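You operate a simulated robot arm through the tools that you are given. There is no shell and no other tool. Be economical: measure what you need, move in short steps, check, and stop when the job is done.

You run a simulated two-armed robot. Do the job below in one go: nothing can be reset, and whatever is moved stays where it is left.

## Task
Vent the shaft in the chucks, unlock both, lift it to the free rest and zero the side lay.
Where things are to end (x, y in the base frame): air shaft within 0.06 m of [0.38, 0.96].

It is judged by the outcome, as a careful person would: the job done as asked, and still so three seconds after it is handed in. It fails if anything else is knocked over, pushed out of place, dropped, spilled or broken.

## Robot
Two 7-joint arms with two-finger parallel grippers on one trunk, on a base that drives. Base frame: it is fixed to the floor where the robot stands at the start and does not move with it; the origin is under the middle of the robot, x ahead of it, y to its left, z up; the surface under the hand at the start is at about z = 0.74. Readings come in m, rad, newtons and seconds.
The left shoulder is at the start at [0.064, 0.182, 1.136], the right one opposite. With the tool pointing down near the work surface each hand reaches from about 0.1 to 0.72 m from the robot's upright axis, wherever it stands, measured 20 degrees to its own side. Places, roughly: bench gauge [0.7, 0.6, 0.8]; bench knob [0.3, 0, 0.8]; blue lock [0.5, 0.2, 0.9]; edge rest [0.4, 1, 0.8]; red lock [0.5, 0.6, 0.9]. Payload 3.91 kg a hand.
The tool frame of a hand sits at the grasp point between the pads (the TCP): z along the fingers, y along the line on which they close. The tips reach 0.03 m beyond it. Largest opening 0.11 m; finger width 0.02, thickness 0.01; the body of the gripper, 0.048 by 0.112 m, starts 0.055 m behind the TCP.
Orientation is that of the tool frame in the base frame, as [roll, pitch, yaw] about the fixed x, y, z axes, in that order (R = Rz(yaw) Ry(pitch) Rx(roll)). With the fingers straight down and closing along the base's y, the tool's x points along the base's -x, its y along +y and its z along -z.

## Interface
- The arms move only by the tool play_rows. It takes "left_moves", "right_moves" or both (then of equal length, played together; a hand with none holds still); each is a list of rows, each a list of 7 numbers: the gripper command, from -1 (shut) to 1 (fully open), values between in proportion, then the shift along the tool's x, y, z in m, then the turn, a rotation vector about the tool's x, y, z in rad. In form: [[hand, x, y, z, ax, ay, az], ...]. A call has 1 to 10 rows; each row shifts and turns the commanded pose from where the row before left it, along the tool's axes as they then stand. A row lasts 0.2 s, in which the tool goes at most 0.05 m and 0.15 rad; a call with a longer step from one row to the next is refused whole, and so is a gripper value outside its range. A pose out of reach is approached as far as the arm can. The call stops where the force on the tool passes 50 N (or 10 N more than at its start, if that is more) or the arm is blocked; 0.2 s more then pass. The fingers move at their own pace (about 0.072 m/s each) and stop on an object; they squeeze with about 37 N. The grip force told is the motor's: it shows also when the fingers shut on nothing. Time passes only in rows, and 0.2 s behind the last, so rows that do not move let the fingers close. The reply holds the time, the measured pose of the TCP, the force on the tool along the base axes, the opening and the grip force, in the units named above and with some noise, with the torque about the TCP (base axes, N m) and any sound that the robot's microphone picked up.
- Cameras (640 x 400 px; columns grow to the right, rows downward): "scene" is now at [0.1879, 0.0511, 1.3339]; the picture's right is [0.57, -0.82, 0.00], its down [-0.43, -0.30, -0.85] and it looks along [0.70, 0.48, -0.52] (base axes); focal length 214 px, centre (320, 200). "left" rides on the left gripper at [0.072, -0.017, -0.103] in its tool frame; the picture's right is [0.23, 0.97, 0.00], its down [-0.76, 0.18, -0.62] and it looks along [-0.61, 0.14, 0.78] (tool axes); focal length 222 px, centre (320, 200). "right" rides on the right gripper at [0.072, 0.017, -0.103] in its tool frame; the picture's right is [-0.23, 0.97, 0.00], its down [-0.76, -0.18, -0.62] and it looks along [-0.61, -0.14, 0.78] (tool axes); focal length 222 px, centre (320, 200). There is no depth. A picture from a camera that has moved, and an enlarged one, comes with that camera's place and axes in the base frame and with its lens.
- camera(camera): a new picture of that camera. No time passes.
- move_column(by): slides the trunk up (or, below 0, down) by that many m; the arms and the scene camera ride with it, the base frame stays. It gives what a move gives, with no picture.
- drive_base(legs): drives the robot by 1 to 6 legs, each [ahead, left, turn to the left] in m, m and rad, along the robot's own axes; the way and the turn of a leg run together, so that a leg with both is an arc; at most 1.5 m and 3.142 rad a leg. The arms and the cameras ride along, it lands a little off, and it stops where it bumps. It gives what a move gives.
- pan_tilt(pan, tilt): turns the head with the scene camera to pan (to the left, within 1.396 rad either way) and tilt (down, from -0.506 to 1.204), counted from straight ahead of the robot. It gives what a move gives.
- close_up(camera, box): a new picture of the part [left, top, right, bottom] of that camera's present view, enlarged. No time passes.
- job_done(): hands the job in; it is judged then, once.

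Work in short steps. Places have to be worked out from the pictures, the camera data and where the tool is seen: move nearer, look again, correct. Check each grasp and each placing, and mend what went wrong. You have 120 turns and 108 pictures in all, those below and enlarged ones among them. Open the grippers and draw the arms clear of the work before you hand the job in, unless the task says otherwise; then end with one line.

The tools are called after "Call:" by a JSON object that holds its "method" and its "body". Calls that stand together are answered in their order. play_rows: Moves the arms, as the interface text tells. Its arguments: {"type":"object","properties":{"left_moves":{"type":"array"},"right_moves":{"type":"array"}},"required":[]} The other tools are called the same way: move_column (by) slides the trunk up or down; drive_base (legs) drives the base; pan_tilt (pan, tilt) turns the head that bears the scene camera; camera (camera) takes a picture; close_up (camera, box) takes an enlarged picture of a part of a camera's view; job_done () hands the job in.

At the start:

```text
time_s: 0.0
left_tcp_pos: [0.3648, 0.4227, 1.1772]
left_orientation: [-3.141, 0.0, -3.141]
left_ft_force: [-0.3, -0.3, -0.4]
left_torque: [-0.03, 0.01, -0.02]
left_gripper_width: 0.1102
left_grasp_force: 0.1
right_tcp_pos: [0.3634, 0.0515, 1.2584]
right_orientation: [3.141, -0.006, 3.139]
right_ft_force: [0.0, 0.1, -0.5]
right_torque: [-0.02, 0.02, 0.0]
right_gripper_width: 0.1101
right_grasp_force: 0.0
trunk travel left (down, up): [-0.4, 0.114]
robot x, y, heading: [0.0017, 0.0019, 0.001]
head pan, tilt: [0.592, 0.665]
```

scene: 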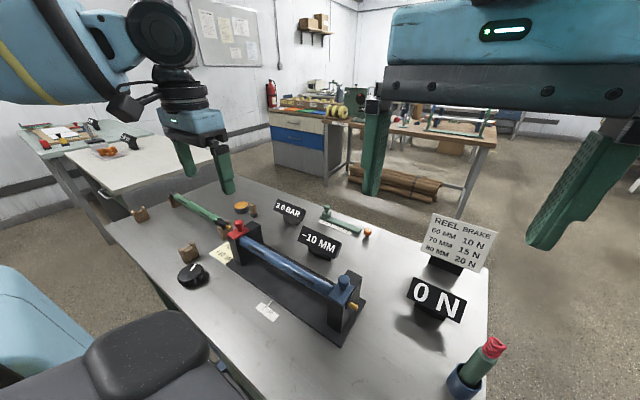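
right: 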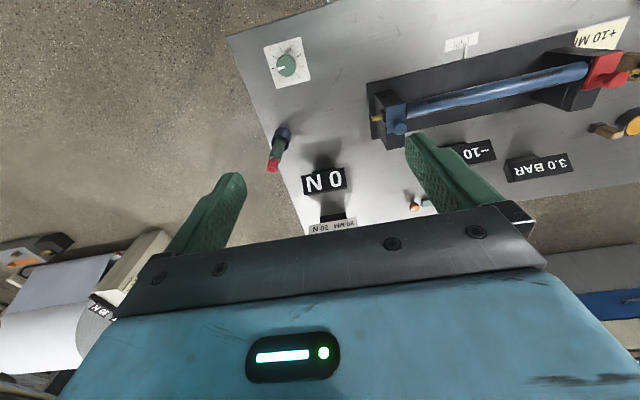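
left: 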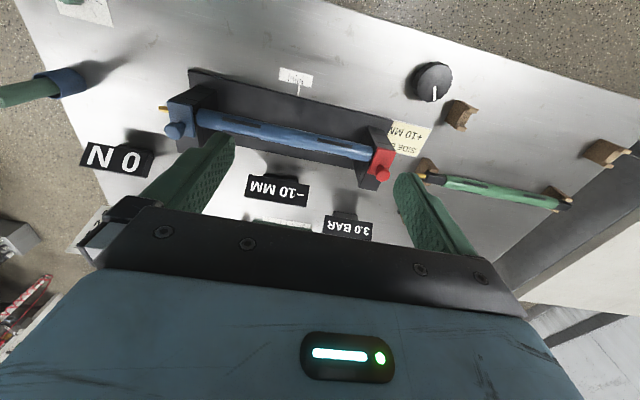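

The shaft sits in two chucks (blue lock near, red lock far), with displays and a knob. I take enlarged views to understand the details.

Call:
{"method": "close_up", "body": {"camera": "scene", "box": [120, 170, 280, 300]}}

Call:
{"method": "close_up", "body": {"camera": "scene", "box": [220, 190, 380, 350]}}

Call:
{"method": "close_up", "body": {"camera": "left", "box": [360, 50, 640, 240]}}

Call:
{"method": "close_up", "body": {"camera": "right", "box": [240, 20, 640, 240]}}

```text
3.08 times, centred on (200, 235) of scene
camera zoom: at [0.1879, 0.0511, 1.3339], right [0.57, -0.82, 0.0], down [-0.43, -0.3, -0.85], along [0.7, 0.48, -0.52], focal length 660 px, centre (689, 92)
```

zoom: 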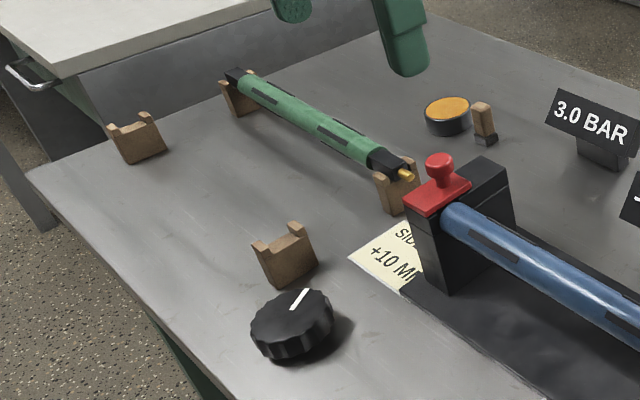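

```text
2.50 times, centred on (300, 270) of scene
camera zoom: at [0.1879, 0.0511, 1.3339], right [0.57, -0.82, 0.0], down [-0.43, -0.3, -0.85], along [0.7, 0.48, -0.52], focal length 536 px, centre (370, 25)
```

zoom: 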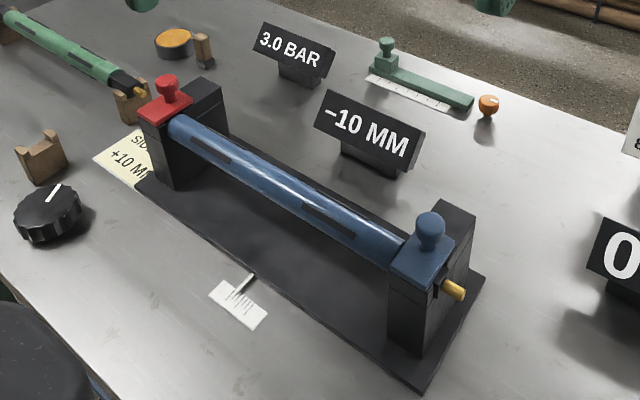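

```text
2.11 times, centred on (500, 145) of left
camera zoom: at [0.2927, 0.4062, 1.2807], right [-0.23, 0.97, 0.0], down [0.76, 0.18, 0.62], along [0.61, 0.14, -0.78], focal length 468 px, centre (-59, 316)
```

zoom: 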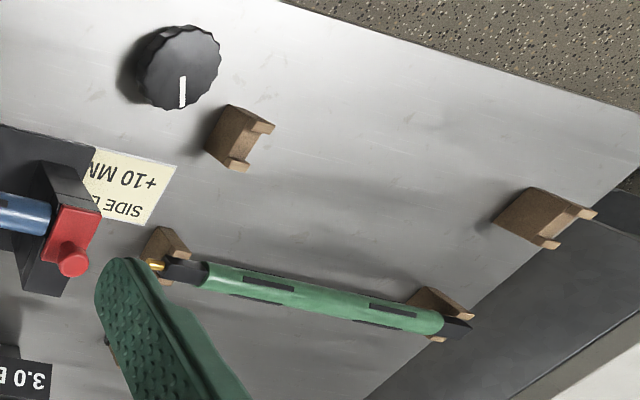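

```text
1.60 times, centred on (440, 130) of right
camera zoom: at [0.2918, 0.0693, 1.364], right [0.23, 0.97, 0.0], down [0.77, -0.18, 0.62], along [0.6, -0.14, -0.79], focal length 355 px, centre (128, 312)
```

zoom: 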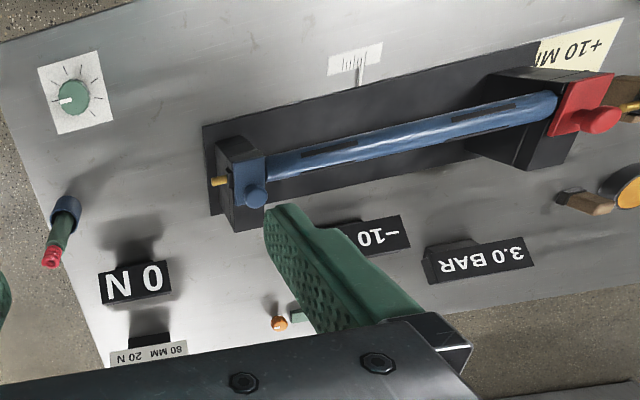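

The free rest's cradles work out at about (0.37, 0.75) and (0.37, 1.17). The black knob near (0.33, 0.64) is probably the side lay. I bring the right hand near the blue lock to inspect the valve and lock.

Call:
{"method": "play_rows", "body": {"right_moves": [[1, -0.008, 0.022, 0.04, 0, 0, 0], [1, -0.008, 0.022, 0.04, 0, 0, 0], [1, -0.008, 0.022, 0.04, 0, 0, 0], [1, -0.008, 0.022, 0.04, 0, 0, 0], [1, -0.008, 0.022, 0.04, 0, 0, 0]]}}

Call:
{"method": "camera", "body": {"camera": "right"}}

Call:
{"method": "camera", "body": {"camera": "scene"}}

```text
time_s: 1.2
left_tcp_pos: [0.3656, 0.423, 1.1763]
left_orientation: [-3.141, 0.0, 3.141]
left_ft_force: [-0.4, -0.1, -0.5]
left_torque: [-0.01, -0.02, -0.01]
left_gripper_width: 0.1098
left_grasp_force: 0.1
right_tcp_pos: [0.4023, 0.1649, 1.0601]
right_orientation: [3.139, -0.005, 3.137]
right_ft_force: [0.4, 0.6, -0.1]
right_torque: [-0.01, -0.01, -0.03]
right_gripper_width: 0.11
right_grasp_force: 0.1
trunk travel left (down, up): [-0.4, 0.114]
robot x, y, heading: [-0.0023, -0.0032, 0.003]
head pan, tilt: [0.592, 0.665]
```

```text
100 pictures are left
camera right: at [0.3308, 0.1823, 1.1656], right [0.23, 0.97, 0.0], down [0.77, -0.18, 0.62], along [0.6, -0.14, -0.79], focal length 222 px, centre (320, 200)
```

right: 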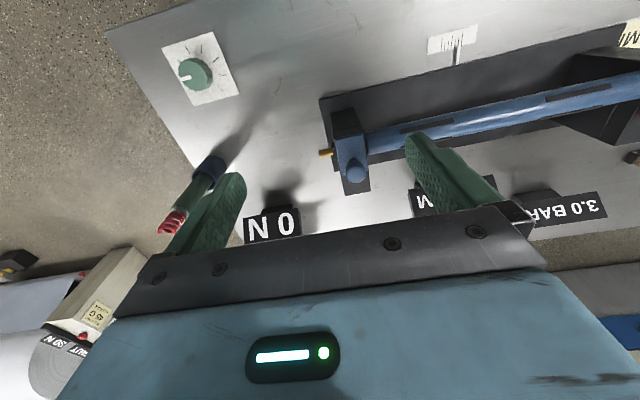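

```text
99 pictures are left
camera scene: at [0.1857, 0.0491, 1.3238], right [0.56, -0.83, 0.0], down [-0.51, -0.34, -0.79], along [0.65, 0.44, -0.62], focal length 214 px, centre (320, 200)
```

scene: 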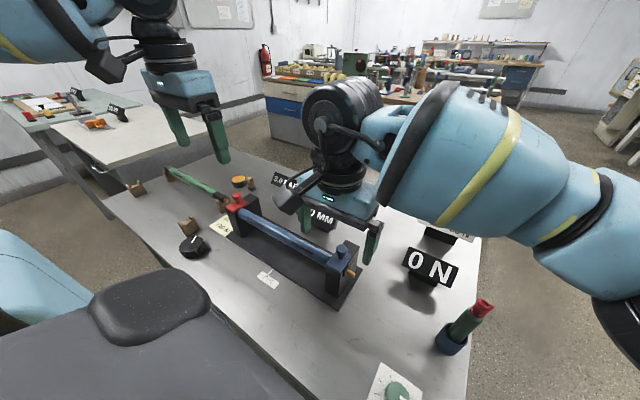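

Call:
{"method": "close_up", "body": {"camera": "right", "box": [290, 80, 450, 200]}}

Call:
{"method": "close_up", "body": {"camera": "scene", "box": [300, 225, 400, 310]}}

```text
3.33 times, centred on (370, 140) of right
camera zoom: at [0.3308, 0.1823, 1.1656], right [0.23, 0.97, 0.0], down [0.77, -0.18, 0.62], along [0.6, -0.14, -0.79], focal length 740 px, centre (153, 400)
```

zoom: 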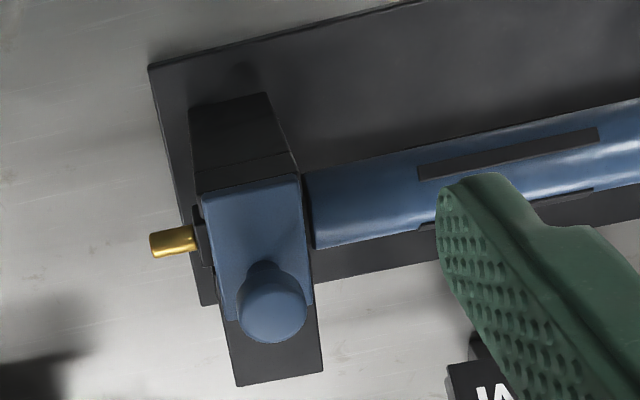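

```text
4.71 times, centred on (350, 268) of scene
camera zoom: at [0.1857, 0.0491, 1.3238], right [0.56, -0.83, 0.0], down [-0.51, -0.34, -0.79], along [0.65, 0.44, -0.62], focal length 1009 px, centre (179, -118)
```

zoom: 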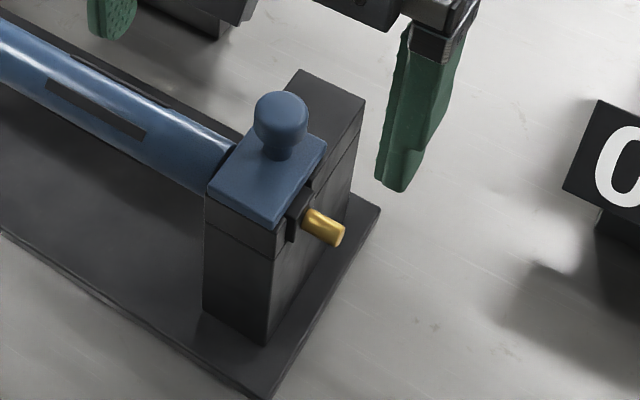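

The valve stem tip (gold) is at about (0.483, 0.154, 0.847) and the blue slide knob near (0.50, 0.195, 0.90). I move the right hand to the −y side, rotate it 90° and close it so I can push the valve along +y.

Call:
{"method": "play_rows", "body": {"right_moves": [[-1, -0.0267, -0.037, 0, 0, 0, 0], [-1, -0.0267, -0.037, 0, 0, 0, 0], [-1, -0.0267, -0.037, 0, 0, 0, 0], [-1, 0, 0, 0, 0, 0, -0.15], [-1, 0, 0, 0, 0, 0, -0.15], [-1, 0, 0, 0, 0, 0, -0.15], [-1, 0, 0, 0, 0, 0, -0.15], [-1, 0, 0, 0, 0, 0, -0.15], [-1, 0, 0, 0, 0, 0, -0.15], [-1, 0, 0, 0, 0, 0, -0.15]]}}

Call:
{"method": "play_rows", "body": {"right_moves": [[-1, 0, 0, 0, 0, 0, -0.13], [-1, 0, 0, 0, 0, 0, -0.13], [-1, 0, 0, 0, 0, 0, -0.13], [-1, 0, 0, 0, 0, 0, -0.13], [-1, 0, 0, 0.04, 0, 0, 0], [-1, 0, 0, 0.04, 0, 0, 0], [-1, 0, 0, 0.03, 0, 0, 0]]}}

Call:
{"method": "camera", "body": {"camera": "right"}}

Call:
{"method": "camera", "body": {"camera": "scene"}}

```text
time_s: 3.4
left_tcp_pos: [0.366, 0.4216, 1.178]
left_orientation: [-3.141, 0.001, 3.141]
left_ft_force: [0.2, 0.3, -0.2]
left_torque: [-0.02, -0.01, -0.01]
left_gripper_width: 0.1099
left_grasp_force: 0.0
right_tcp_pos: [0.4833, 0.0504, 1.0591]
right_orientation: [3.134, -0.002, -2.095]
right_ft_force: [0.7, 0.2, 0.4]
right_torque: [0.04, -0.01, -0.01]
right_gripper_width: 0.0001
right_grasp_force: 36.7
trunk travel left (down, up): [-0.4, 0.114]
robot x, y, heading: [0.0031, 0.0029, -0.003]
head pan, tilt: [0.592, 0.665]
```

```text
time_s: 5.0
left_tcp_pos: [0.3658, 0.4232, 1.1774]
left_orientation: [3.14, 0.0, 3.141]
left_ft_force: [0.1, 0.1, -0.4]
left_torque: [0.01, 0.0, 0.02]
left_gripper_width: 0.1099
left_grasp_force: 0.1
right_tcp_pos: [0.4812, 0.0519, 0.9488]
right_orientation: [3.134, 0.001, -1.902]
right_ft_force: [0.0, 0.2, 0.2]
right_torque: [-0.01, 0.02, 0.0]
right_gripper_width: 0.0
right_grasp_force: 37.1
right hand out of reach, approached as far as the arm can: row 2, 3, 4
trunk travel left (down, up): [-0.4, 0.114]
robot x, y, heading: [-0.0016, 0.0008, -0.001]
head pan, tilt: [0.592, 0.665]
```

```text
96 pictures are left
camera right: at [0.4422, -0.0114, 1.0536], right [-0.85, 0.53, 0.01], down [0.42, 0.66, 0.62], along [0.33, 0.53, -0.78], focal length 222 px, centre (320, 200)
```

right: 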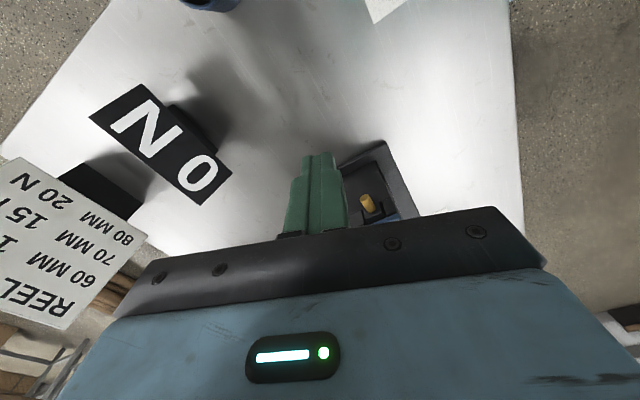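

```text
95 pictures are left
camera scene: at [0.1857, 0.0484, 1.3239], right [0.56, -0.83, 0.0], down [-0.51, -0.34, -0.79], along [0.65, 0.44, -0.62], focal length 214 px, centre (320, 200)
```

scene: 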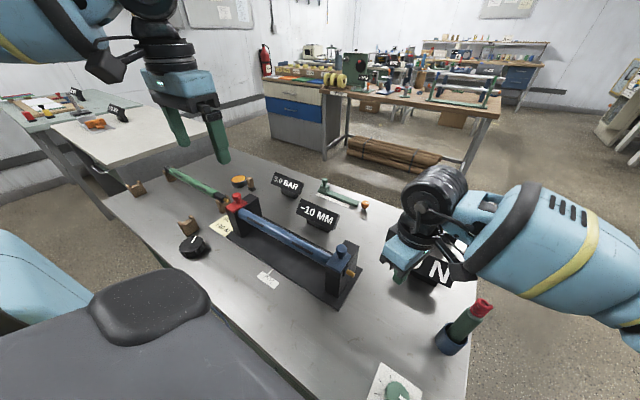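

The wrist reached its limit near yaw −1.9, and this view confirms the valve tip at about (0.483, 0.151, 0.847). I turn back slightly to get off the limit and check that command and measurement agree.

Call:
{"method": "play_rows", "body": {"right_moves": [[-1, 0, 0, 0, 0, 0, 0.15], [-1, 0, 0, 0, 0, 0, 0.15]]}}

Call:
{"method": "close_up", "body": {"camera": "scene", "box": [210, 160, 370, 300]}}

```text
time_s: 5.6
left_tcp_pos: [0.3652, 0.4217, 1.1778]
left_orientation: [-3.141, 0.001, 3.141]
left_ft_force: [-0.5, -0.1, 0.2]
left_torque: [-0.01, 0.02, 0.0]
left_gripper_width: 0.1101
left_grasp_force: 0.1
right_tcp_pos: [0.4808, 0.0509, 0.9496]
right_orientation: [3.134, -0.003, -2.202]
right_ft_force: [-0.3, -0.7, 0.3]
right_torque: [0.0, -0.02, -0.01]
right_gripper_width: 0.0001
right_grasp_force: 37.4
trunk travel left (down, up): [-0.4, 0.114]
robot x, y, heading: [-0.0031, -0.0007, 0.002]
head pan, tilt: [0.592, 0.665]
```

```text
2.86 times, centred on (290, 230) of scene
camera zoom: at [0.1854, 0.0484, 1.3239], right [0.56, -0.83, 0.0], down [-0.51, -0.34, -0.79], along [0.65, 0.44, -0.62], focal length 613 px, centre (406, 114)
```

zoom: 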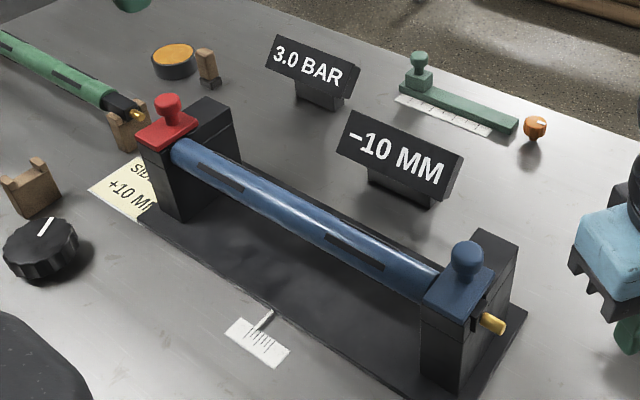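

Commanded pose clamps as measured. I turn to about yaw −1.92, go down beside the valve to z≈0.86, and stop short of it at y≈0.125.

Call:
{"method": "play_rows", "body": {"right_moves": [[-1, 0, 0, 0, 0, 0, -0.14], [-1, 0, 0, 0, 0, 0, -0.14], [-1, 0, 0, 0.045, 0, 0, 0], [-1, 0, 0, 0.044, 0, 0, 0], [-1, -0.035, 0.0125, 0, 0, 0, 0], [-1, -0.033, 0.012, 0, 0, 0, 0]]}}

Call:
{"method": "close_up", "body": {"camera": "scene", "box": [290, 190, 450, 310]}}

Call:
{"method": "camera", "body": {"camera": "right"}}

```text
time_s: 7.0
left_tcp_pos: [0.3652, 0.4221, 1.1783]
left_orientation: [3.14, 0.0, -3.141]
left_ft_force: [0.0, -0.4, -0.5]
left_torque: [0.0, -0.01, 0.0]
left_gripper_width: 0.1102
left_grasp_force: 0.1
right_tcp_pos: [0.4802, 0.1087, 0.8572]
right_orientation: [3.133, -0.003, -1.922]
right_ft_force: [-0.4, 0.1, -0.2]
right_torque: [-0.01, -0.02, 0.01]
right_gripper_width: 0.0
right_grasp_force: 36.7
right hand out of reach, approached as far as the arm can: row 6
trunk travel left (down, up): [-0.4, 0.114]
robot x, y, heading: [-0.0023, 0.0045, 0.0]
head pan, tilt: [0.592, 0.665]
```

```text
3.33 times, centred on (370, 250) of scene
camera zoom: at [0.1854, 0.0482, 1.3239], right [0.56, -0.83, 0.0], down [-0.51, -0.34, -0.79], along [0.65, 0.44, -0.62], focal length 715 px, centre (153, 33)
```

zoom: 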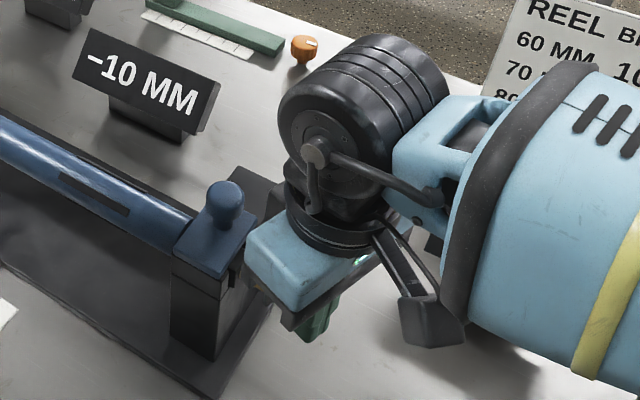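

```text
92 pictures are left
camera right: at [0.4404, 0.0475, 0.9625], right [-0.84, 0.55, 0.01], down [0.43, 0.65, 0.62], along [0.34, 0.52, -0.78], focal length 222 px, centre (320, 200)
```

right: 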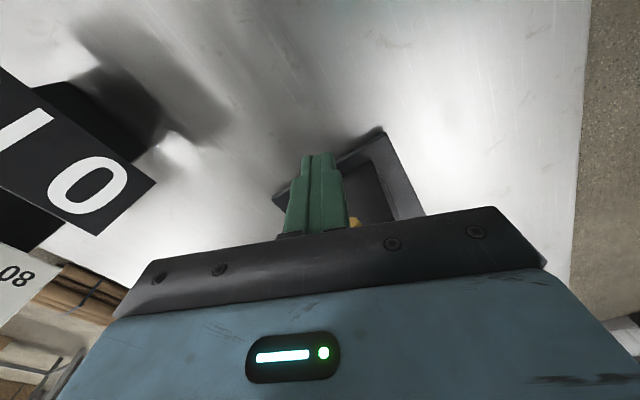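

The wrist limit bites as it advances, so I ease the yaw to −2.15 where it has slack and push gently towards the valve in small +y steps.

Call:
{"method": "play_rows", "body": {"right_moves": [[-1, 0, 0, 0, 0, 0, 0.12], [-1, 0, 0, 0, 0, 0, 0.11], [-1, -0.02, 0.0095, 0, 0, 0, 0], [-1, -0.0033, 0.0022, 0, 0, 0, 0], [-1, -0.0033, 0.0022, 0, 0, 0, 0], [-1, -0.0033, 0.0022, 0, 0, 0, 0]]}}

Call:
{"method": "close_up", "body": {"camera": "scene", "box": [210, 160, 390, 300]}}

```text
time_s: 8.4
left_tcp_pos: [0.3662, 0.4188, 1.1788]
left_orientation: [3.14, 0.001, 3.14]
left_ft_force: [0.1, -0.1, -0.1]
left_torque: [0.01, 0.01, -0.05]
left_gripper_width: 0.1101
left_grasp_force: 0.1
right_tcp_pos: [0.4857, 0.14, 0.8595]
right_orientation: [3.136, -0.006, -2.156]
right_ft_force: [-0.6, -25.7, -1.5]
right_torque: [-0.01, -0.01, 0.17]
right_gripper_width: 0.0
right_grasp_force: 37.1
trunk travel left (down, up): [-0.4, 0.114]
robot x, y, heading: [-0.0011, 0.0005, -0.004]
head pan, tilt: [0.592, 0.665]
```

```text
2.86 times, centred on (300, 230) of scene
camera zoom: at [0.1855, 0.045, 1.324], right [0.56, -0.83, 0.0], down [-0.51, -0.34, -0.79], along [0.65, 0.44, -0.62], focal length 613 px, centre (377, 114)
```

zoom: 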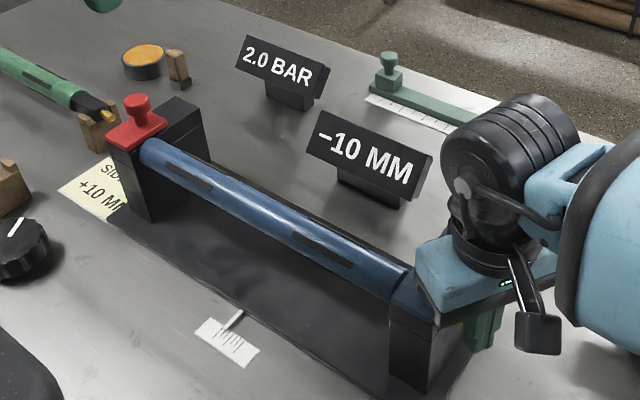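

Pressure is falling (2.0 BAR) with 26 N on the valve. I hold it pressed.

Call:
{"method": "play_rows", "body": {"right_moves": [[-1, 0, 0, 0, 0, 0, 0], [-1, 0, 0, 0, 0, 0, 0], [-1, 0, 0, 0, 0, 0, 0], [-1, 0, 0, 0, 0, 0, 0], [-1, 0, 0, 0, 0, 0, 0], [-1, 0, 0, 0, 0, 0, 0], [-1, 0, 0, 0, 0, 0, 0], [-1, 0, 0, 0, 0, 0, 0]]}}

Call:
{"method": "close_up", "body": {"camera": "scene", "box": [210, 160, 390, 300]}}

```text
time_s: 10.2
left_tcp_pos: [0.3644, 0.4206, 1.1792]
left_orientation: [3.14, 0.001, -3.141]
left_ft_force: [-0.1, -0.6, -0.8]
left_torque: [0.0, -0.05, 0.02]
left_gripper_width: 0.1101
left_grasp_force: 0.2
right_tcp_pos: [0.4838, 0.1436, 0.8612]
right_orientation: [3.135, -0.001, -2.154]
right_ft_force: [1.4, -18.4, 14.0]
right_torque: [0.06, 0.05, 0.04]
right_gripper_width: 0.0
right_grasp_force: 36.7
trunk travel left (down, up): [-0.4, 0.114]
robot x, y, heading: [0.002, 0.0017, 0.001]
head pan, tilt: [0.592, 0.665]
```

```text
2.86 times, centred on (300, 230) of scene
camera zoom: at [0.1846, 0.046, 1.3242], right [0.56, -0.83, 0.0], down [-0.51, -0.34, -0.79], along [0.65, 0.44, -0.62], focal length 613 px, centre (377, 114)
```

zoom: 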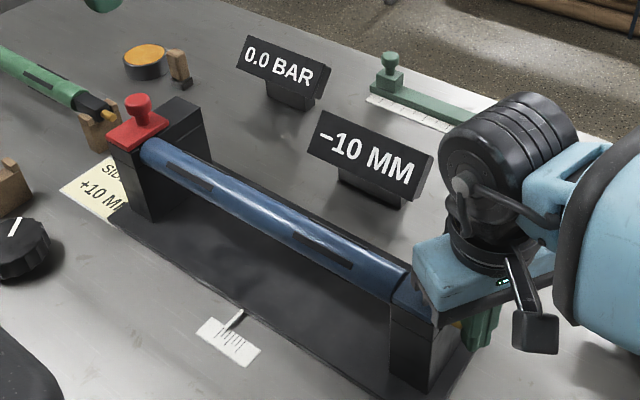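

The gauge reads 0.0 BAR, so the shaft is vented. I back off in −y, then rise and check that it stays at zero.

Call:
{"method": "play_rows", "body": {"right_moves": [[-1, 0.025, -0.0165, 0, 0, 0, 0], [-1, 0.03, -0.018, 0, 0, 0, 0], [-1, 0, 0, -0.045, 0, 0, 0], [-1, 0, 0, -0.045, 0, 0, 0], [1, 0, 0, -0.045, 0, 0, 0], [1, 0, 0, 0, 0, 0, 0.15], [1, 0, 0, 0, 0, 0, 0.15], [1, 0, 0, 0, 0, 0, 0.15], [1, 0, 0, 0, 0, 0, 0.15], [1, 0, 0, 0, 0, 0, 0.15]]}}

Call:
{"method": "camera", "body": {"camera": "scene"}}

Call:
{"method": "camera", "body": {"camera": "right"}}

```text
time_s: 12.4
left_tcp_pos: [0.3653, 0.4233, 1.1773]
left_orientation: [-3.141, 0.002, -3.141]
left_ft_force: [-0.1, -0.3, 1.1]
left_torque: [-0.01, 0.03, 0.01]
left_gripper_width: 0.1098
left_grasp_force: 0.1
right_tcp_pos: [0.4846, 0.0799, 0.9937]
right_orientation: [3.137, -0.008, -2.905]
right_ft_force: [-0.8, -0.3, -0.5]
right_torque: [-0.02, 0.03, -0.03]
right_gripper_width: 0.11
right_grasp_force: 0.0
trunk travel left (down, up): [-0.4, 0.114]
robot x, y, heading: [-0.0007, -0.0011, -0.001]
head pan, tilt: [0.592, 0.665]
```

```text
89 pictures are left
camera scene: at [0.1854, 0.0485, 1.3239], right [0.56, -0.83, 0.0], down [-0.51, -0.34, -0.79], along [0.65, 0.44, -0.62], focal length 214 px, centre (320, 200)
```

scene: 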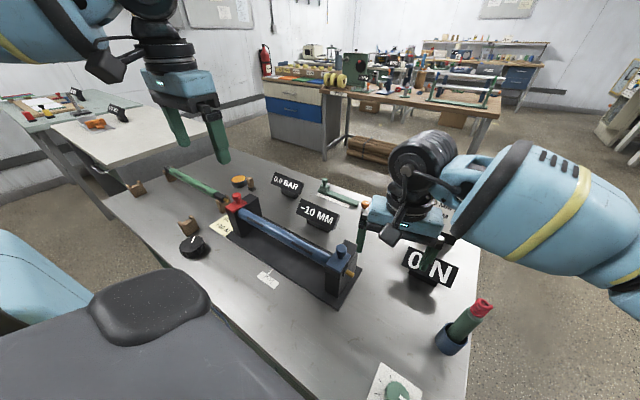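

```text
88 pictures are left
camera right: at [0.4103, 0.0803, 1.0989], right [-0.01, 1.0, 0.0], down [0.79, 0.01, 0.62], along [0.62, 0.01, -0.79], focal length 222 px, centre (320, 200)
```

right: 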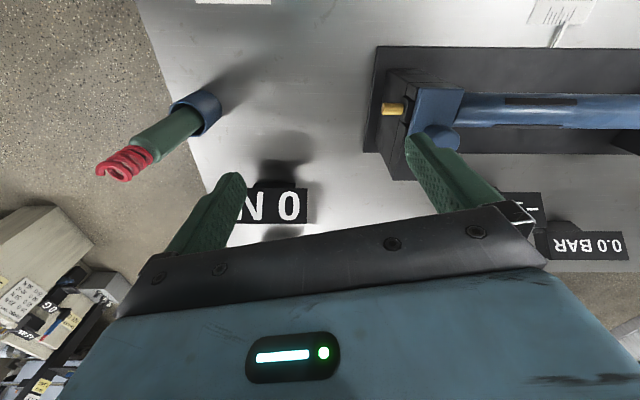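

The valve is vented and steady. I look closely at the blue lock before gripping its knob, which I place at about (0.496, 0.194, 0.90).

Call:
{"method": "close_up", "body": {"camera": "right", "box": [360, 50, 520, 190]}}

Call:
{"method": "close_up", "body": {"camera": "scene", "box": [310, 230, 390, 310]}}

```text
2.86 times, centred on (440, 120) of right
camera zoom: at [0.4103, 0.0803, 1.0989], right [-0.01, 1.0, 0.0], down [0.79, 0.01, 0.62], along [0.62, 0.01, -0.79], focal length 635 px, centre (-23, 429)
```

zoom: 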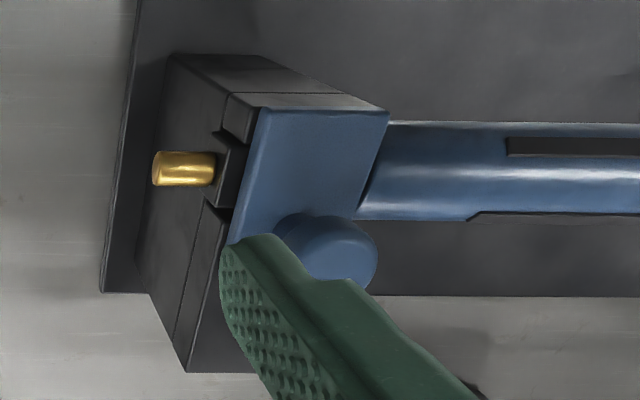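

```text
5.00 times, centred on (350, 270) of scene
camera zoom: at [0.1854, 0.0485, 1.3239], right [0.56, -0.83, 0.0], down [-0.51, -0.34, -0.79], along [0.65, 0.44, -0.62], focal length 1072 px, centre (170, -150)
```

zoom: 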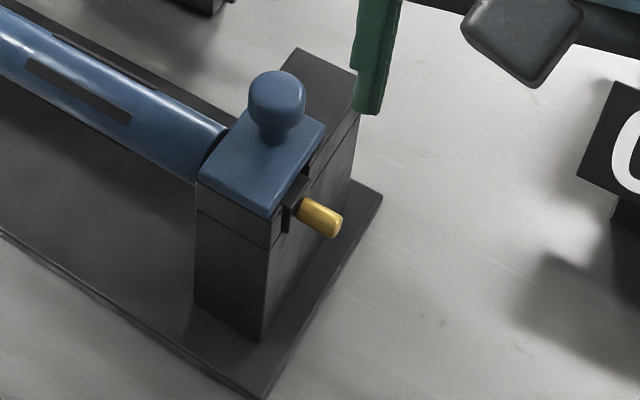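

The plate lies over a U-slot with free tower top behind it (+x), so it should slide +x to unlock. I align the hand and descend around the knob with the fingers open.

Call:
{"method": "play_rows", "body": {"right_moves": [[1, 0, 0, 0, 0, 0, 0.12], [1, 0, 0, 0, 0, 0, 0.117], [1, -0.004, 0.038, 0, 0, 0, 0], [1, -0.004, 0.038, 0, 0, 0, 0], [1, -0.004, 0.038, 0, 0, 0, 0], [1, 0, 0, 0.025, 0, 0, 0], [1, 0, 0, 0.025, 0, 0, 0], [1, 0, 0, 0.02, 0, 0, 0]]}}

Call:
{"method": "close_up", "body": {"camera": "scene", "box": [290, 200, 400, 300]}}

Call:
{"method": "camera", "body": {"camera": "right"}}

```text
time_s: 14.4
left_tcp_pos: [0.365, 0.4228, 1.1776]
left_orientation: [3.141, 0.0, 3.141]
left_ft_force: [-0.4, -0.5, -1.2]
left_torque: [-0.02, 0.0, -0.01]
left_gripper_width: 0.1099
left_grasp_force: 0.1
right_tcp_pos: [0.5342, 0.1391, 0.9284]
right_orientation: [3.137, -0.007, 3.056]
right_ft_force: [-1.2, 0.3, 0.6]
right_torque: [-0.02, 0.03, 0.0]
right_gripper_width: 0.11
right_grasp_force: 0.2
right hand out of reach, approached as far as the arm can: row 5
trunk travel left (down, up): [-0.4, 0.114]
robot x, y, heading: [-0.0004, 0.0037, -0.0]
head pan, tilt: [0.592, 0.665]
stopped in row 8 (right hand): the arm was blocked; the commanded pose is now the measured one
```

```text
4.00 times, centred on (345, 250) of scene
camera zoom: at [0.1855, 0.0483, 1.3239], right [0.56, -0.83, 0.0], down [-0.51, -0.34, -0.79], along [0.65, 0.44, -0.62], focal length 858 px, centre (220, 0)
```

zoom: 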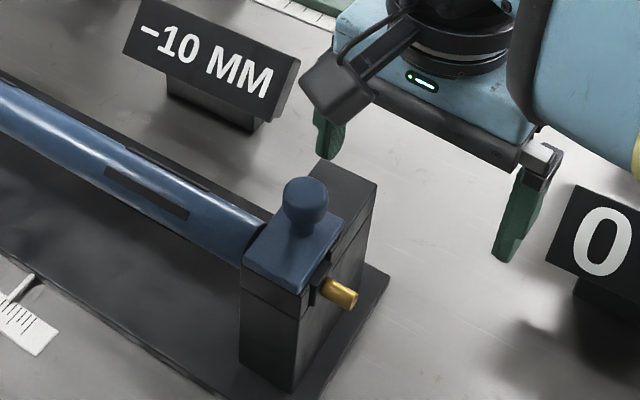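

```text
84 pictures are left
camera right: at [0.4648, 0.1628, 1.0332], right [0.31, 0.95, 0.0], down [0.75, -0.25, 0.62], along [0.59, -0.19, -0.79], focal length 222 px, centre (320, 200)
```

right: 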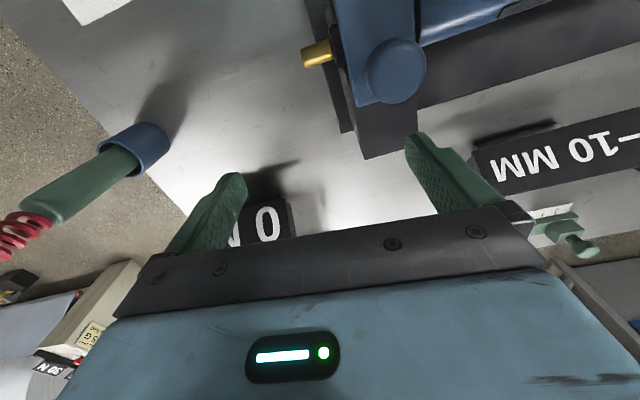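

The arm hit its own limits reaching across and drifted to +x without touching anything. I raise the hand and drive the base 0.2 m to the left so both locks are in comfortable reach.

Call:
{"method": "play_rows", "body": {"right_moves": [[1, 0, 0, -0.04, 0, 0, 0], [1, 0, 0, -0.04, 0, 0, 0], [1, 0.04, 0, -0.02, 0, 0, 0], [1, 0.04, 0, 0, 0, 0, 0], [1, 0.04, 0, 0, 0, 0, 0]]}}

Call:
{"method": "drive_base", "body": {"legs": [[0, 0.2, 0]]}}

Call:
{"method": "camera", "body": {"camera": "scene"}}

```text
time_s: 15.6
left_tcp_pos: [0.3655, 0.4232, 1.1778]
left_orientation: [-3.141, 0.0, -3.14]
left_ft_force: [-0.4, 0.3, 0.6]
left_torque: [0.02, -0.01, 0.01]
left_gripper_width: 0.11
left_grasp_force: 0.1
right_tcp_pos: [0.4124, 0.1527, 1.0282]
right_orientation: [3.135, -0.003, 3.061]
right_ft_force: [0.0, 0.0, 0.0]
right_torque: [-0.01, -0.01, 0.04]
right_gripper_width: 0.1099
right_grasp_force: 0.0
trunk travel left (down, up): [-0.4, 0.114]
robot x, y, heading: [0.0036, -0.0014, 0.001]
head pan, tilt: [0.592, 0.665]
```

```text
time_s: 18.0
left_tcp_pos: [0.3662, 0.621, 1.1769]
left_orientation: [-3.141, 0.0, 3.14]
left_ft_force: [-0.4, 0.6, -0.4]
left_torque: [0.0, -0.03, 0.01]
left_gripper_width: 0.11
left_grasp_force: 0.0
right_tcp_pos: [0.4136, 0.3519, 1.0285]
right_orientation: [3.134, -0.006, 3.061]
right_ft_force: [0.6, 0.3, -0.3]
right_torque: [0.02, -0.04, 0.02]
right_gripper_width: 0.1101
right_grasp_force: 0.2
trunk travel left (down, up): [-0.4, 0.114]
robot x, y, heading: [-0.0005, 0.1981, 0.001]
head pan, tilt: [0.592, 0.665]
```

```text
83 pictures are left
camera scene: at [0.1853, 0.2481, 1.3239], right [0.56, -0.83, 0.0], down [-0.51, -0.34, -0.79], along [0.65, 0.44, -0.62], focal length 214 px, centre (320, 200)
```

scene: 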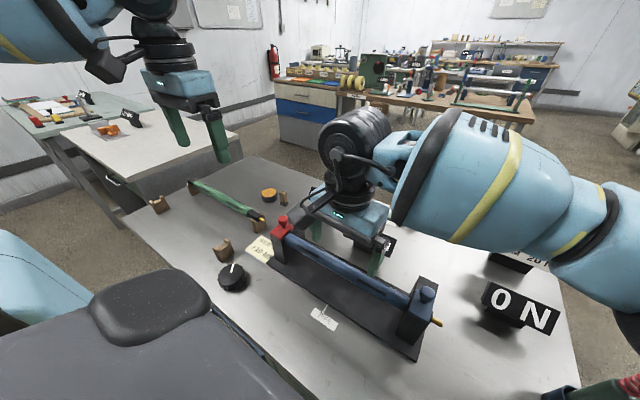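

The knob again reads (0.50, 0.193). I move the right hand over it, stopping above.

Call:
{"method": "play_rows", "body": {"right_moves": [[1, 0, 0, 0, 0, 0, -0.08], [1, -0.021, -0.0395, 0, 0, 0, 0], [1, -0.021, -0.0395, 0, 0, 0, 0], [1, -0.021, -0.0395, 0, 0, 0, 0], [1, -0.021, -0.0395, 0, 0, 0, 0], [1, 0, 0, 0.034, 0, 0, 0], [1, 0, 0, 0.034, 0, 0, 0]]}}

Call:
{"method": "camera", "body": {"camera": "right"}}

Call:
{"method": "close_up", "body": {"camera": "scene", "box": [380, 230, 500, 350]}}

```text
time_s: 19.6
left_tcp_pos: [0.3659, 0.6213, 1.1773]
left_orientation: [3.141, 0.0, 3.141]
left_ft_force: [0.1, -0.4, 0.2]
left_torque: [0.02, -0.03, -0.02]
left_gripper_width: 0.1101
left_grasp_force: 0.1
right_tcp_pos: [0.4985, 0.1924, 0.9571]
right_orientation: [3.135, -0.005, -3.141]
right_ft_force: [-0.3, 0.1, -0.1]
right_torque: [-0.01, -0.02, -0.01]
right_gripper_width: 0.1099
right_grasp_force: 0.0
trunk travel left (down, up): [-0.4, 0.114]
robot x, y, heading: [0.0008, 0.1988, -0.001]
head pan, tilt: [0.592, 0.665]
```

```text
82 pictures are left
camera right: at [0.4266, 0.2091, 1.0624], right [0.23, 0.97, 0.01], down [0.76, -0.18, 0.62], along [0.6, -0.14, -0.79], focal length 222 px, centre (320, 200)
```

right: 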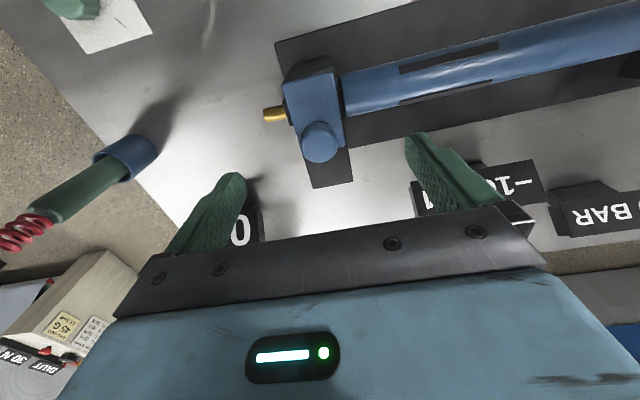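

```text
3.33 times, centred on (440, 290) of scene
camera zoom: at [0.1857, 0.2475, 1.3239], right [0.56, -0.83, 0.0], down [-0.51, -0.34, -0.79], along [0.65, 0.44, -0.62], focal length 715 px, centre (-80, -100)
```

zoom: 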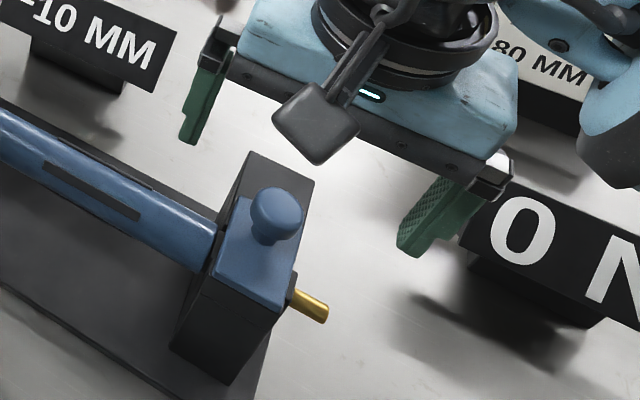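

Knob confirmed at (0.495, 0.1935). I descend around it and close.

Call:
{"method": "play_rows", "body": {"right_moves": [[1, 0.003, 0.001, 0.02, 0, 0, 0], [1, 0, 0, 0.024, 0, 0, 0], [0, 0, 0, 0, 0, 0, 0], [-0.3, 0, 0, 0, 0, 0, 0], [-0.6, 0, 0, 0, 0, 0, 0], [-1, 0, 0, 0, 0, 0, 0], [-1, 0, 0, 0, 0, 0, 0]]}}

Call:
{"method": "close_up", "body": {"camera": "scene", "box": [380, 230, 500, 350]}}

```text
time_s: 21.2
left_tcp_pos: [0.3657, 0.6205, 1.1773]
left_orientation: [3.14, 0.002, 3.141]
left_ft_force: [0.1, 0.1, 0.0]
left_torque: [-0.04, -0.02, 0.0]
left_gripper_width: 0.1101
left_grasp_force: 0.1
right_tcp_pos: [0.4933, 0.1926, 0.9145]
right_orientation: [3.136, -0.006, 3.139]
right_ft_force: [-0.7, -11.9, 0.1]
right_torque: [-0.28, 0.01, -0.1]
right_gripper_width: 0.0273
right_grasp_force: 44.8
trunk travel left (down, up): [-0.4, 0.114]
robot x, y, heading: [0.0016, 0.2039, 0.004]
head pan, tilt: [0.592, 0.665]
```

```text
3.33 times, centred on (440, 290) of scene
camera zoom: at [0.1852, 0.2464, 1.324], right [0.56, -0.83, 0.0], down [-0.51, -0.34, -0.79], along [0.65, 0.44, -0.62], focal length 715 px, centre (-80, -100)
```

zoom: 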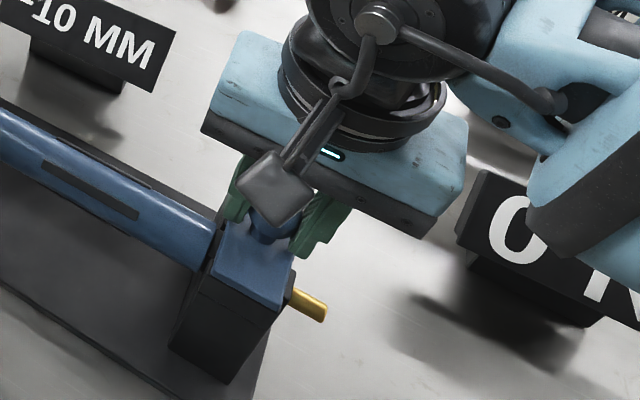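

Knob gripped (27 mm). I slide it in +x in small steps, watching the force.

Call:
{"method": "play_rows", "body": {"right_moves": [[-1, -0.005, -0.002, 0, 0, 0, 0], [-1, -0.008, 0, 0, 0, 0, 0], [-1, -0.008, 0, 0, 0, 0, 0]]}}

Call:
{"method": "close_up", "body": {"camera": "scene", "box": [380, 230, 500, 350]}}

```text
time_s: 22.0
left_tcp_pos: [0.3653, 0.6209, 1.177]
left_orientation: [3.141, 0.001, 3.14]
left_ft_force: [-0.3, 0.5, -0.4]
left_torque: [0.0, 0.01, -0.01]
left_gripper_width: 0.1101
left_grasp_force: 0.1
right_tcp_pos: [0.5152, 0.1933, 0.9135]
right_orientation: [3.136, -0.006, -3.141]
right_ft_force: [-0.5, -4.2, -8.2]
right_torque: [-0.18, -0.34, -0.06]
right_gripper_width: 0.0274
right_grasp_force: 45.2
trunk travel left (down, up): [-0.4, 0.114]
robot x, y, heading: [-0.0032, 0.2018, 0.001]
head pan, tilt: [0.592, 0.665]
```

```text
3.33 times, centred on (440, 290) of scene
camera zoom: at [0.1858, 0.2475, 1.3238], right [0.56, -0.83, 0.0], down [-0.51, -0.34, -0.79], along [0.65, 0.44, -0.62], focal length 715 px, centre (-80, -100)
```

zoom: 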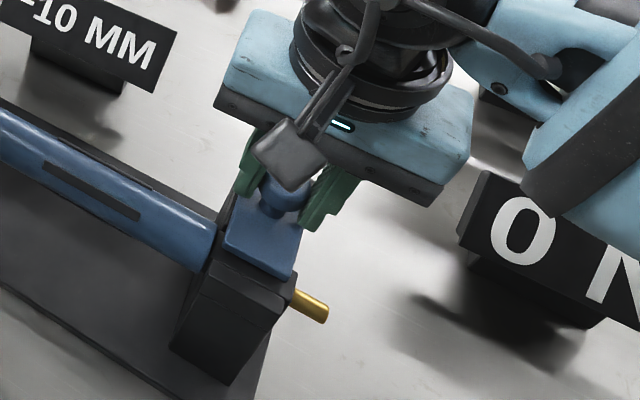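

The plate is sliding back freely. I continue in +x until it stops.

Call:
{"method": "play_rows", "body": {"right_moves": [[-1, -0.007, 0, 0, 0, 0, 0], [-1, -0.007, 0, 0, 0, 0, 0], [-1, -0.006, 0, 0, 0, 0, 0], [-1, -0.005, 0, 0, 0, 0, 0]]}}

Call:
{"method": "close_up", "body": {"camera": "scene", "box": [380, 230, 500, 350]}}

```text
time_s: 23.0
left_tcp_pos: [0.3641, 0.6215, 1.1783]
left_orientation: [3.139, 0.001, -3.141]
left_ft_force: [0.3, 0.1, -0.5]
left_torque: [0.0, 0.01, -0.01]
left_gripper_width: 0.1098
left_grasp_force: 0.1
right_tcp_pos: [0.5364, 0.1928, 0.9142]
right_orientation: [3.135, -0.006, -3.139]
right_ft_force: [-19.4, -7.5, -6.4]
right_torque: [-0.2, -0.09, -0.17]
right_gripper_width: 0.0275
right_grasp_force: 45.1
trunk travel left (down, up): [-0.4, 0.114]
robot x, y, heading: [-0.001, 0.1983, 0.004]
head pan, tilt: [0.592, 0.665]
```

```text
3.33 times, centred on (440, 290) of scene
camera zoom: at [0.1831, 0.2469, 1.3242], right [0.56, -0.83, 0.0], down [-0.51, -0.34, -0.79], along [0.65, 0.44, -0.62], focal length 715 px, centre (-80, -100)
```

zoom: 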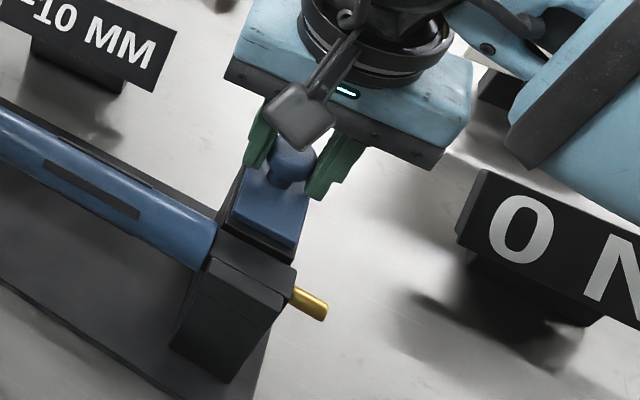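

It has hit its end stop after about 0.042 m of travel, so the blue lock is open. I release and rise, then look at both locks.

Call:
{"method": "play_rows", "body": {"right_moves": [[-0.3, 0.001, 0, 0, 0, 0, 0], [0, 0, 0, 0, 0, 0, 0], [0.3, 0, 0, 0, 0, 0, 0], [0.3, 0, 0, -0.04, 0, 0, 0], [0.3, 0, 0, -0.04, 0, 0, 0], [0.3, 0.03, -0.03, -0.01, 0, 0, 0], [0.3, 0.03, -0.03, 0, 0, 0, 0]], "left_moves": [[1, 0, 0, 0, 0, 0, 0], [1, 0, 0, 0, 0, 0, 0], [1, 0, 0, 0, 0, 0, 0], [1, -0.015, 0, 0.04, 0, 0, 0], [1, -0.015, 0, 0.04, 0, 0, 0], [1, -0.015, 0, 0.04, 0, 0, 0], [1, -0.015, 0, 0.04, 0, 0, 0]]}}

Call:
{"method": "camera", "body": {"camera": "left"}}

Call:
{"method": "close_up", "body": {"camera": "scene", "box": [230, 180, 460, 360]}}

```text
time_s: 24.6
left_tcp_pos: [0.427, 0.6212, 1.0176]
left_orientation: [3.14, 0.0, 3.14]
left_ft_force: [0.5, 0.8, 0.6]
left_torque: [-0.03, 0.03, 0.01]
left_gripper_width: 0.1102
left_grasp_force: 0.1
right_tcp_pos: [0.4805, 0.1317, 1.0047]
right_orientation: [3.135, -0.005, 3.141]
right_ft_force: [0.0, 0.6, 0.3]
right_torque: [-0.03, -0.05, 0.02]
right_gripper_width: 0.0715
right_grasp_force: 0.1
trunk travel left (down, up): [-0.4, 0.114]
robot x, y, heading: [0.0006, 0.2007, -0.001]
head pan, tilt: [0.592, 0.665]
```

```text
77 pictures are left
camera left: at [0.3528, 0.6049, 1.1211], right [-0.23, 0.97, 0.0], down [0.76, 0.18, 0.62], along [0.61, 0.14, -0.78], focal length 222 px, centre (320, 200)
```

left: 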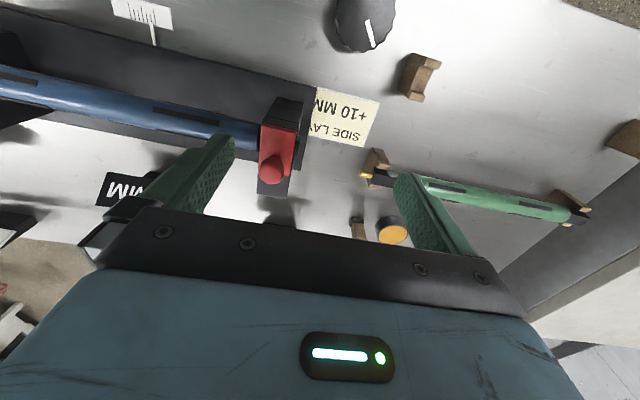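

```text
2.22 times, centred on (345, 270) of scene
camera zoom: at [0.1858, 0.2474, 1.3239], right [0.56, -0.83, 0.0], down [-0.51, -0.34, -0.79], along [0.65, 0.44, -0.62], focal length 477 px, centre (264, 44)
```

zoom: 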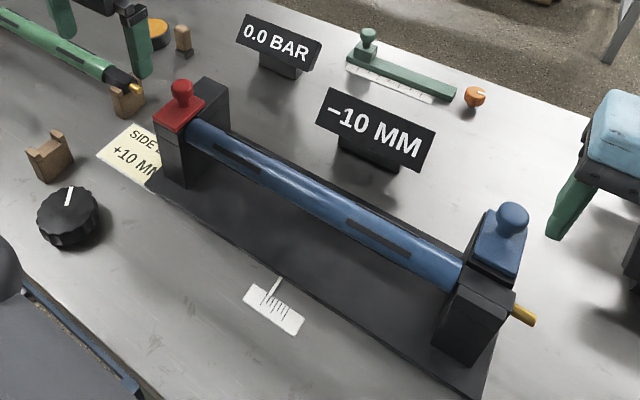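

Blue lock is open. The red knob works out at (0.495, 0.581) from both cameras. I bring the left hand over it, half open, and grip.

Call:
{"method": "play_rows", "body": {"left_moves": [[0.3, -0.034, -0.02, 0, 0, 0, 0], [0.3, -0.034, -0.02, 0.01, 0, 0, 0], [0.3, 0, 0, 0.04, 0, 0, 0]]}}

Call:
{"method": "camera", "body": {"camera": "left"}}

```text
time_s: 25.4
left_tcp_pos: [0.4944, 0.581, 0.9685]
left_orientation: [-3.141, -0.002, -3.139]
left_ft_force: [0.4, 0.2, -0.1]
left_torque: [-0.02, -0.01, 0.0]
left_gripper_width: 0.0716
left_grasp_force: 0.0
right_tcp_pos: [0.4813, 0.1346, 1.0055]
right_orientation: [3.135, -0.006, 3.142]
right_ft_force: [-0.2, 0.1, 0.6]
right_torque: [-0.01, -0.01, 0.0]
right_gripper_width: 0.0715
right_grasp_force: 0.1
trunk travel left (down, up): [-0.4, 0.114]
robot x, y, heading: [-0.0001, 0.197, -0.0]
head pan, tilt: [0.592, 0.665]
```

```text
75 pictures are left
camera left: at [0.4219, 0.5653, 1.0708], right [-0.23, 0.97, 0.0], down [0.76, 0.18, 0.62], along [0.61, 0.14, -0.78], focal length 222 px, centre (320, 200)
```

left: 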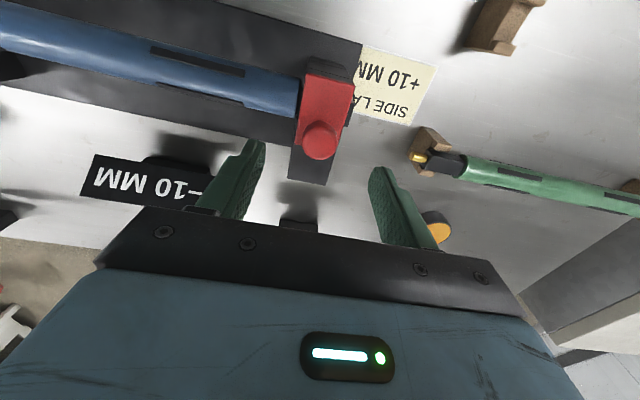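

Alignment is within 2 mm. I descend, grip, and slide the red plate in +x.

Call:
{"method": "play_rows", "body": {"left_moves": [[0.3, 0, 0.0015, 0.027, 0, 0, 0], [0.3, 0, 0, 0.027, 0, 0, 0], [0, 0, 0, 0, 0, 0, 0], [-0.4, 0, 0, 0, 0, 0, 0], [-1, 0, 0, 0, 0, 0, 0], [-1, 0, 0, 0, 0, 0, 0]]}}

Call:
{"method": "play_rows", "body": {"left_moves": [[-1, -0.007, 0, 0, 0, 0, 0], [-1, -0.008, 0, 0, 0, 0, 0], [-1, -0.008, 0, 0, 0, 0, 0], [-1, -0.007, 0, 0, 0, 0, 0], [-1, -0.006, 0, 0, 0, 0, 0], [-1, -0.006, 0, 0, 0, 0, 0]]}}

Call:
{"method": "close_up", "body": {"camera": "scene", "box": [230, 180, 460, 360]}}

```text
time_s: 26.8
left_tcp_pos: [0.4937, 0.5823, 0.9136]
left_orientation: [-3.139, -0.001, 3.139]
left_ft_force: [-1.6, -25.5, -11.2]
left_torque: [-0.6, -0.25, -0.21]
left_gripper_width: 0.0276
left_grasp_force: 45.0
right_tcp_pos: [0.481, 0.1293, 1.005]
right_orientation: [3.133, -0.005, 3.139]
right_ft_force: [0.1, 0.2, 0.2]
right_torque: [0.01, 0.03, 0.0]
right_gripper_width: 0.0716
right_grasp_force: 0.0
trunk travel left (down, up): [-0.4, 0.114]
robot x, y, heading: [-0.0005, 0.2041, -0.003]
head pan, tilt: [0.592, 0.665]
```

```text
time_s: 28.2
left_tcp_pos: [0.5356, 0.5831, 0.9142]
left_orientation: [3.14, -0.001, 3.141]
left_ft_force: [-1.0, -15.7, -8.0]
left_torque: [-0.13, 1.32, 0.03]
left_gripper_width: 0.0274
left_grasp_force: 45.1
right_tcp_pos: [0.4812, 0.1319, 1.0063]
right_orientation: [3.132, -0.005, -3.141]
right_ft_force: [-0.6, 0.4, 1.1]
right_torque: [-0.03, 0.0, 0.02]
right_gripper_width: 0.0714
right_grasp_force: 0.2
trunk travel left (down, up): [-0.4, 0.114]
robot x, y, heading: [0.0002, 0.2009, -0.0]
head pan, tilt: [0.592, 0.665]
```

```text
2.22 times, centred on (345, 270) of scene
camera zoom: at [0.186, 0.2465, 1.324], right [0.56, -0.83, 0.0], down [-0.51, -0.34, -0.79], along [0.65, 0.44, -0.62], focal length 477 px, centre (264, 44)
```

zoom: 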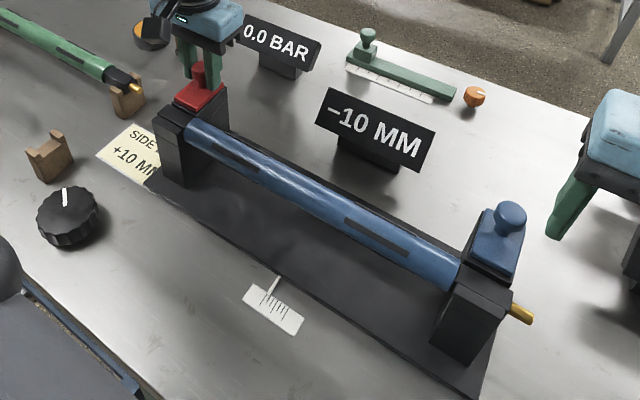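

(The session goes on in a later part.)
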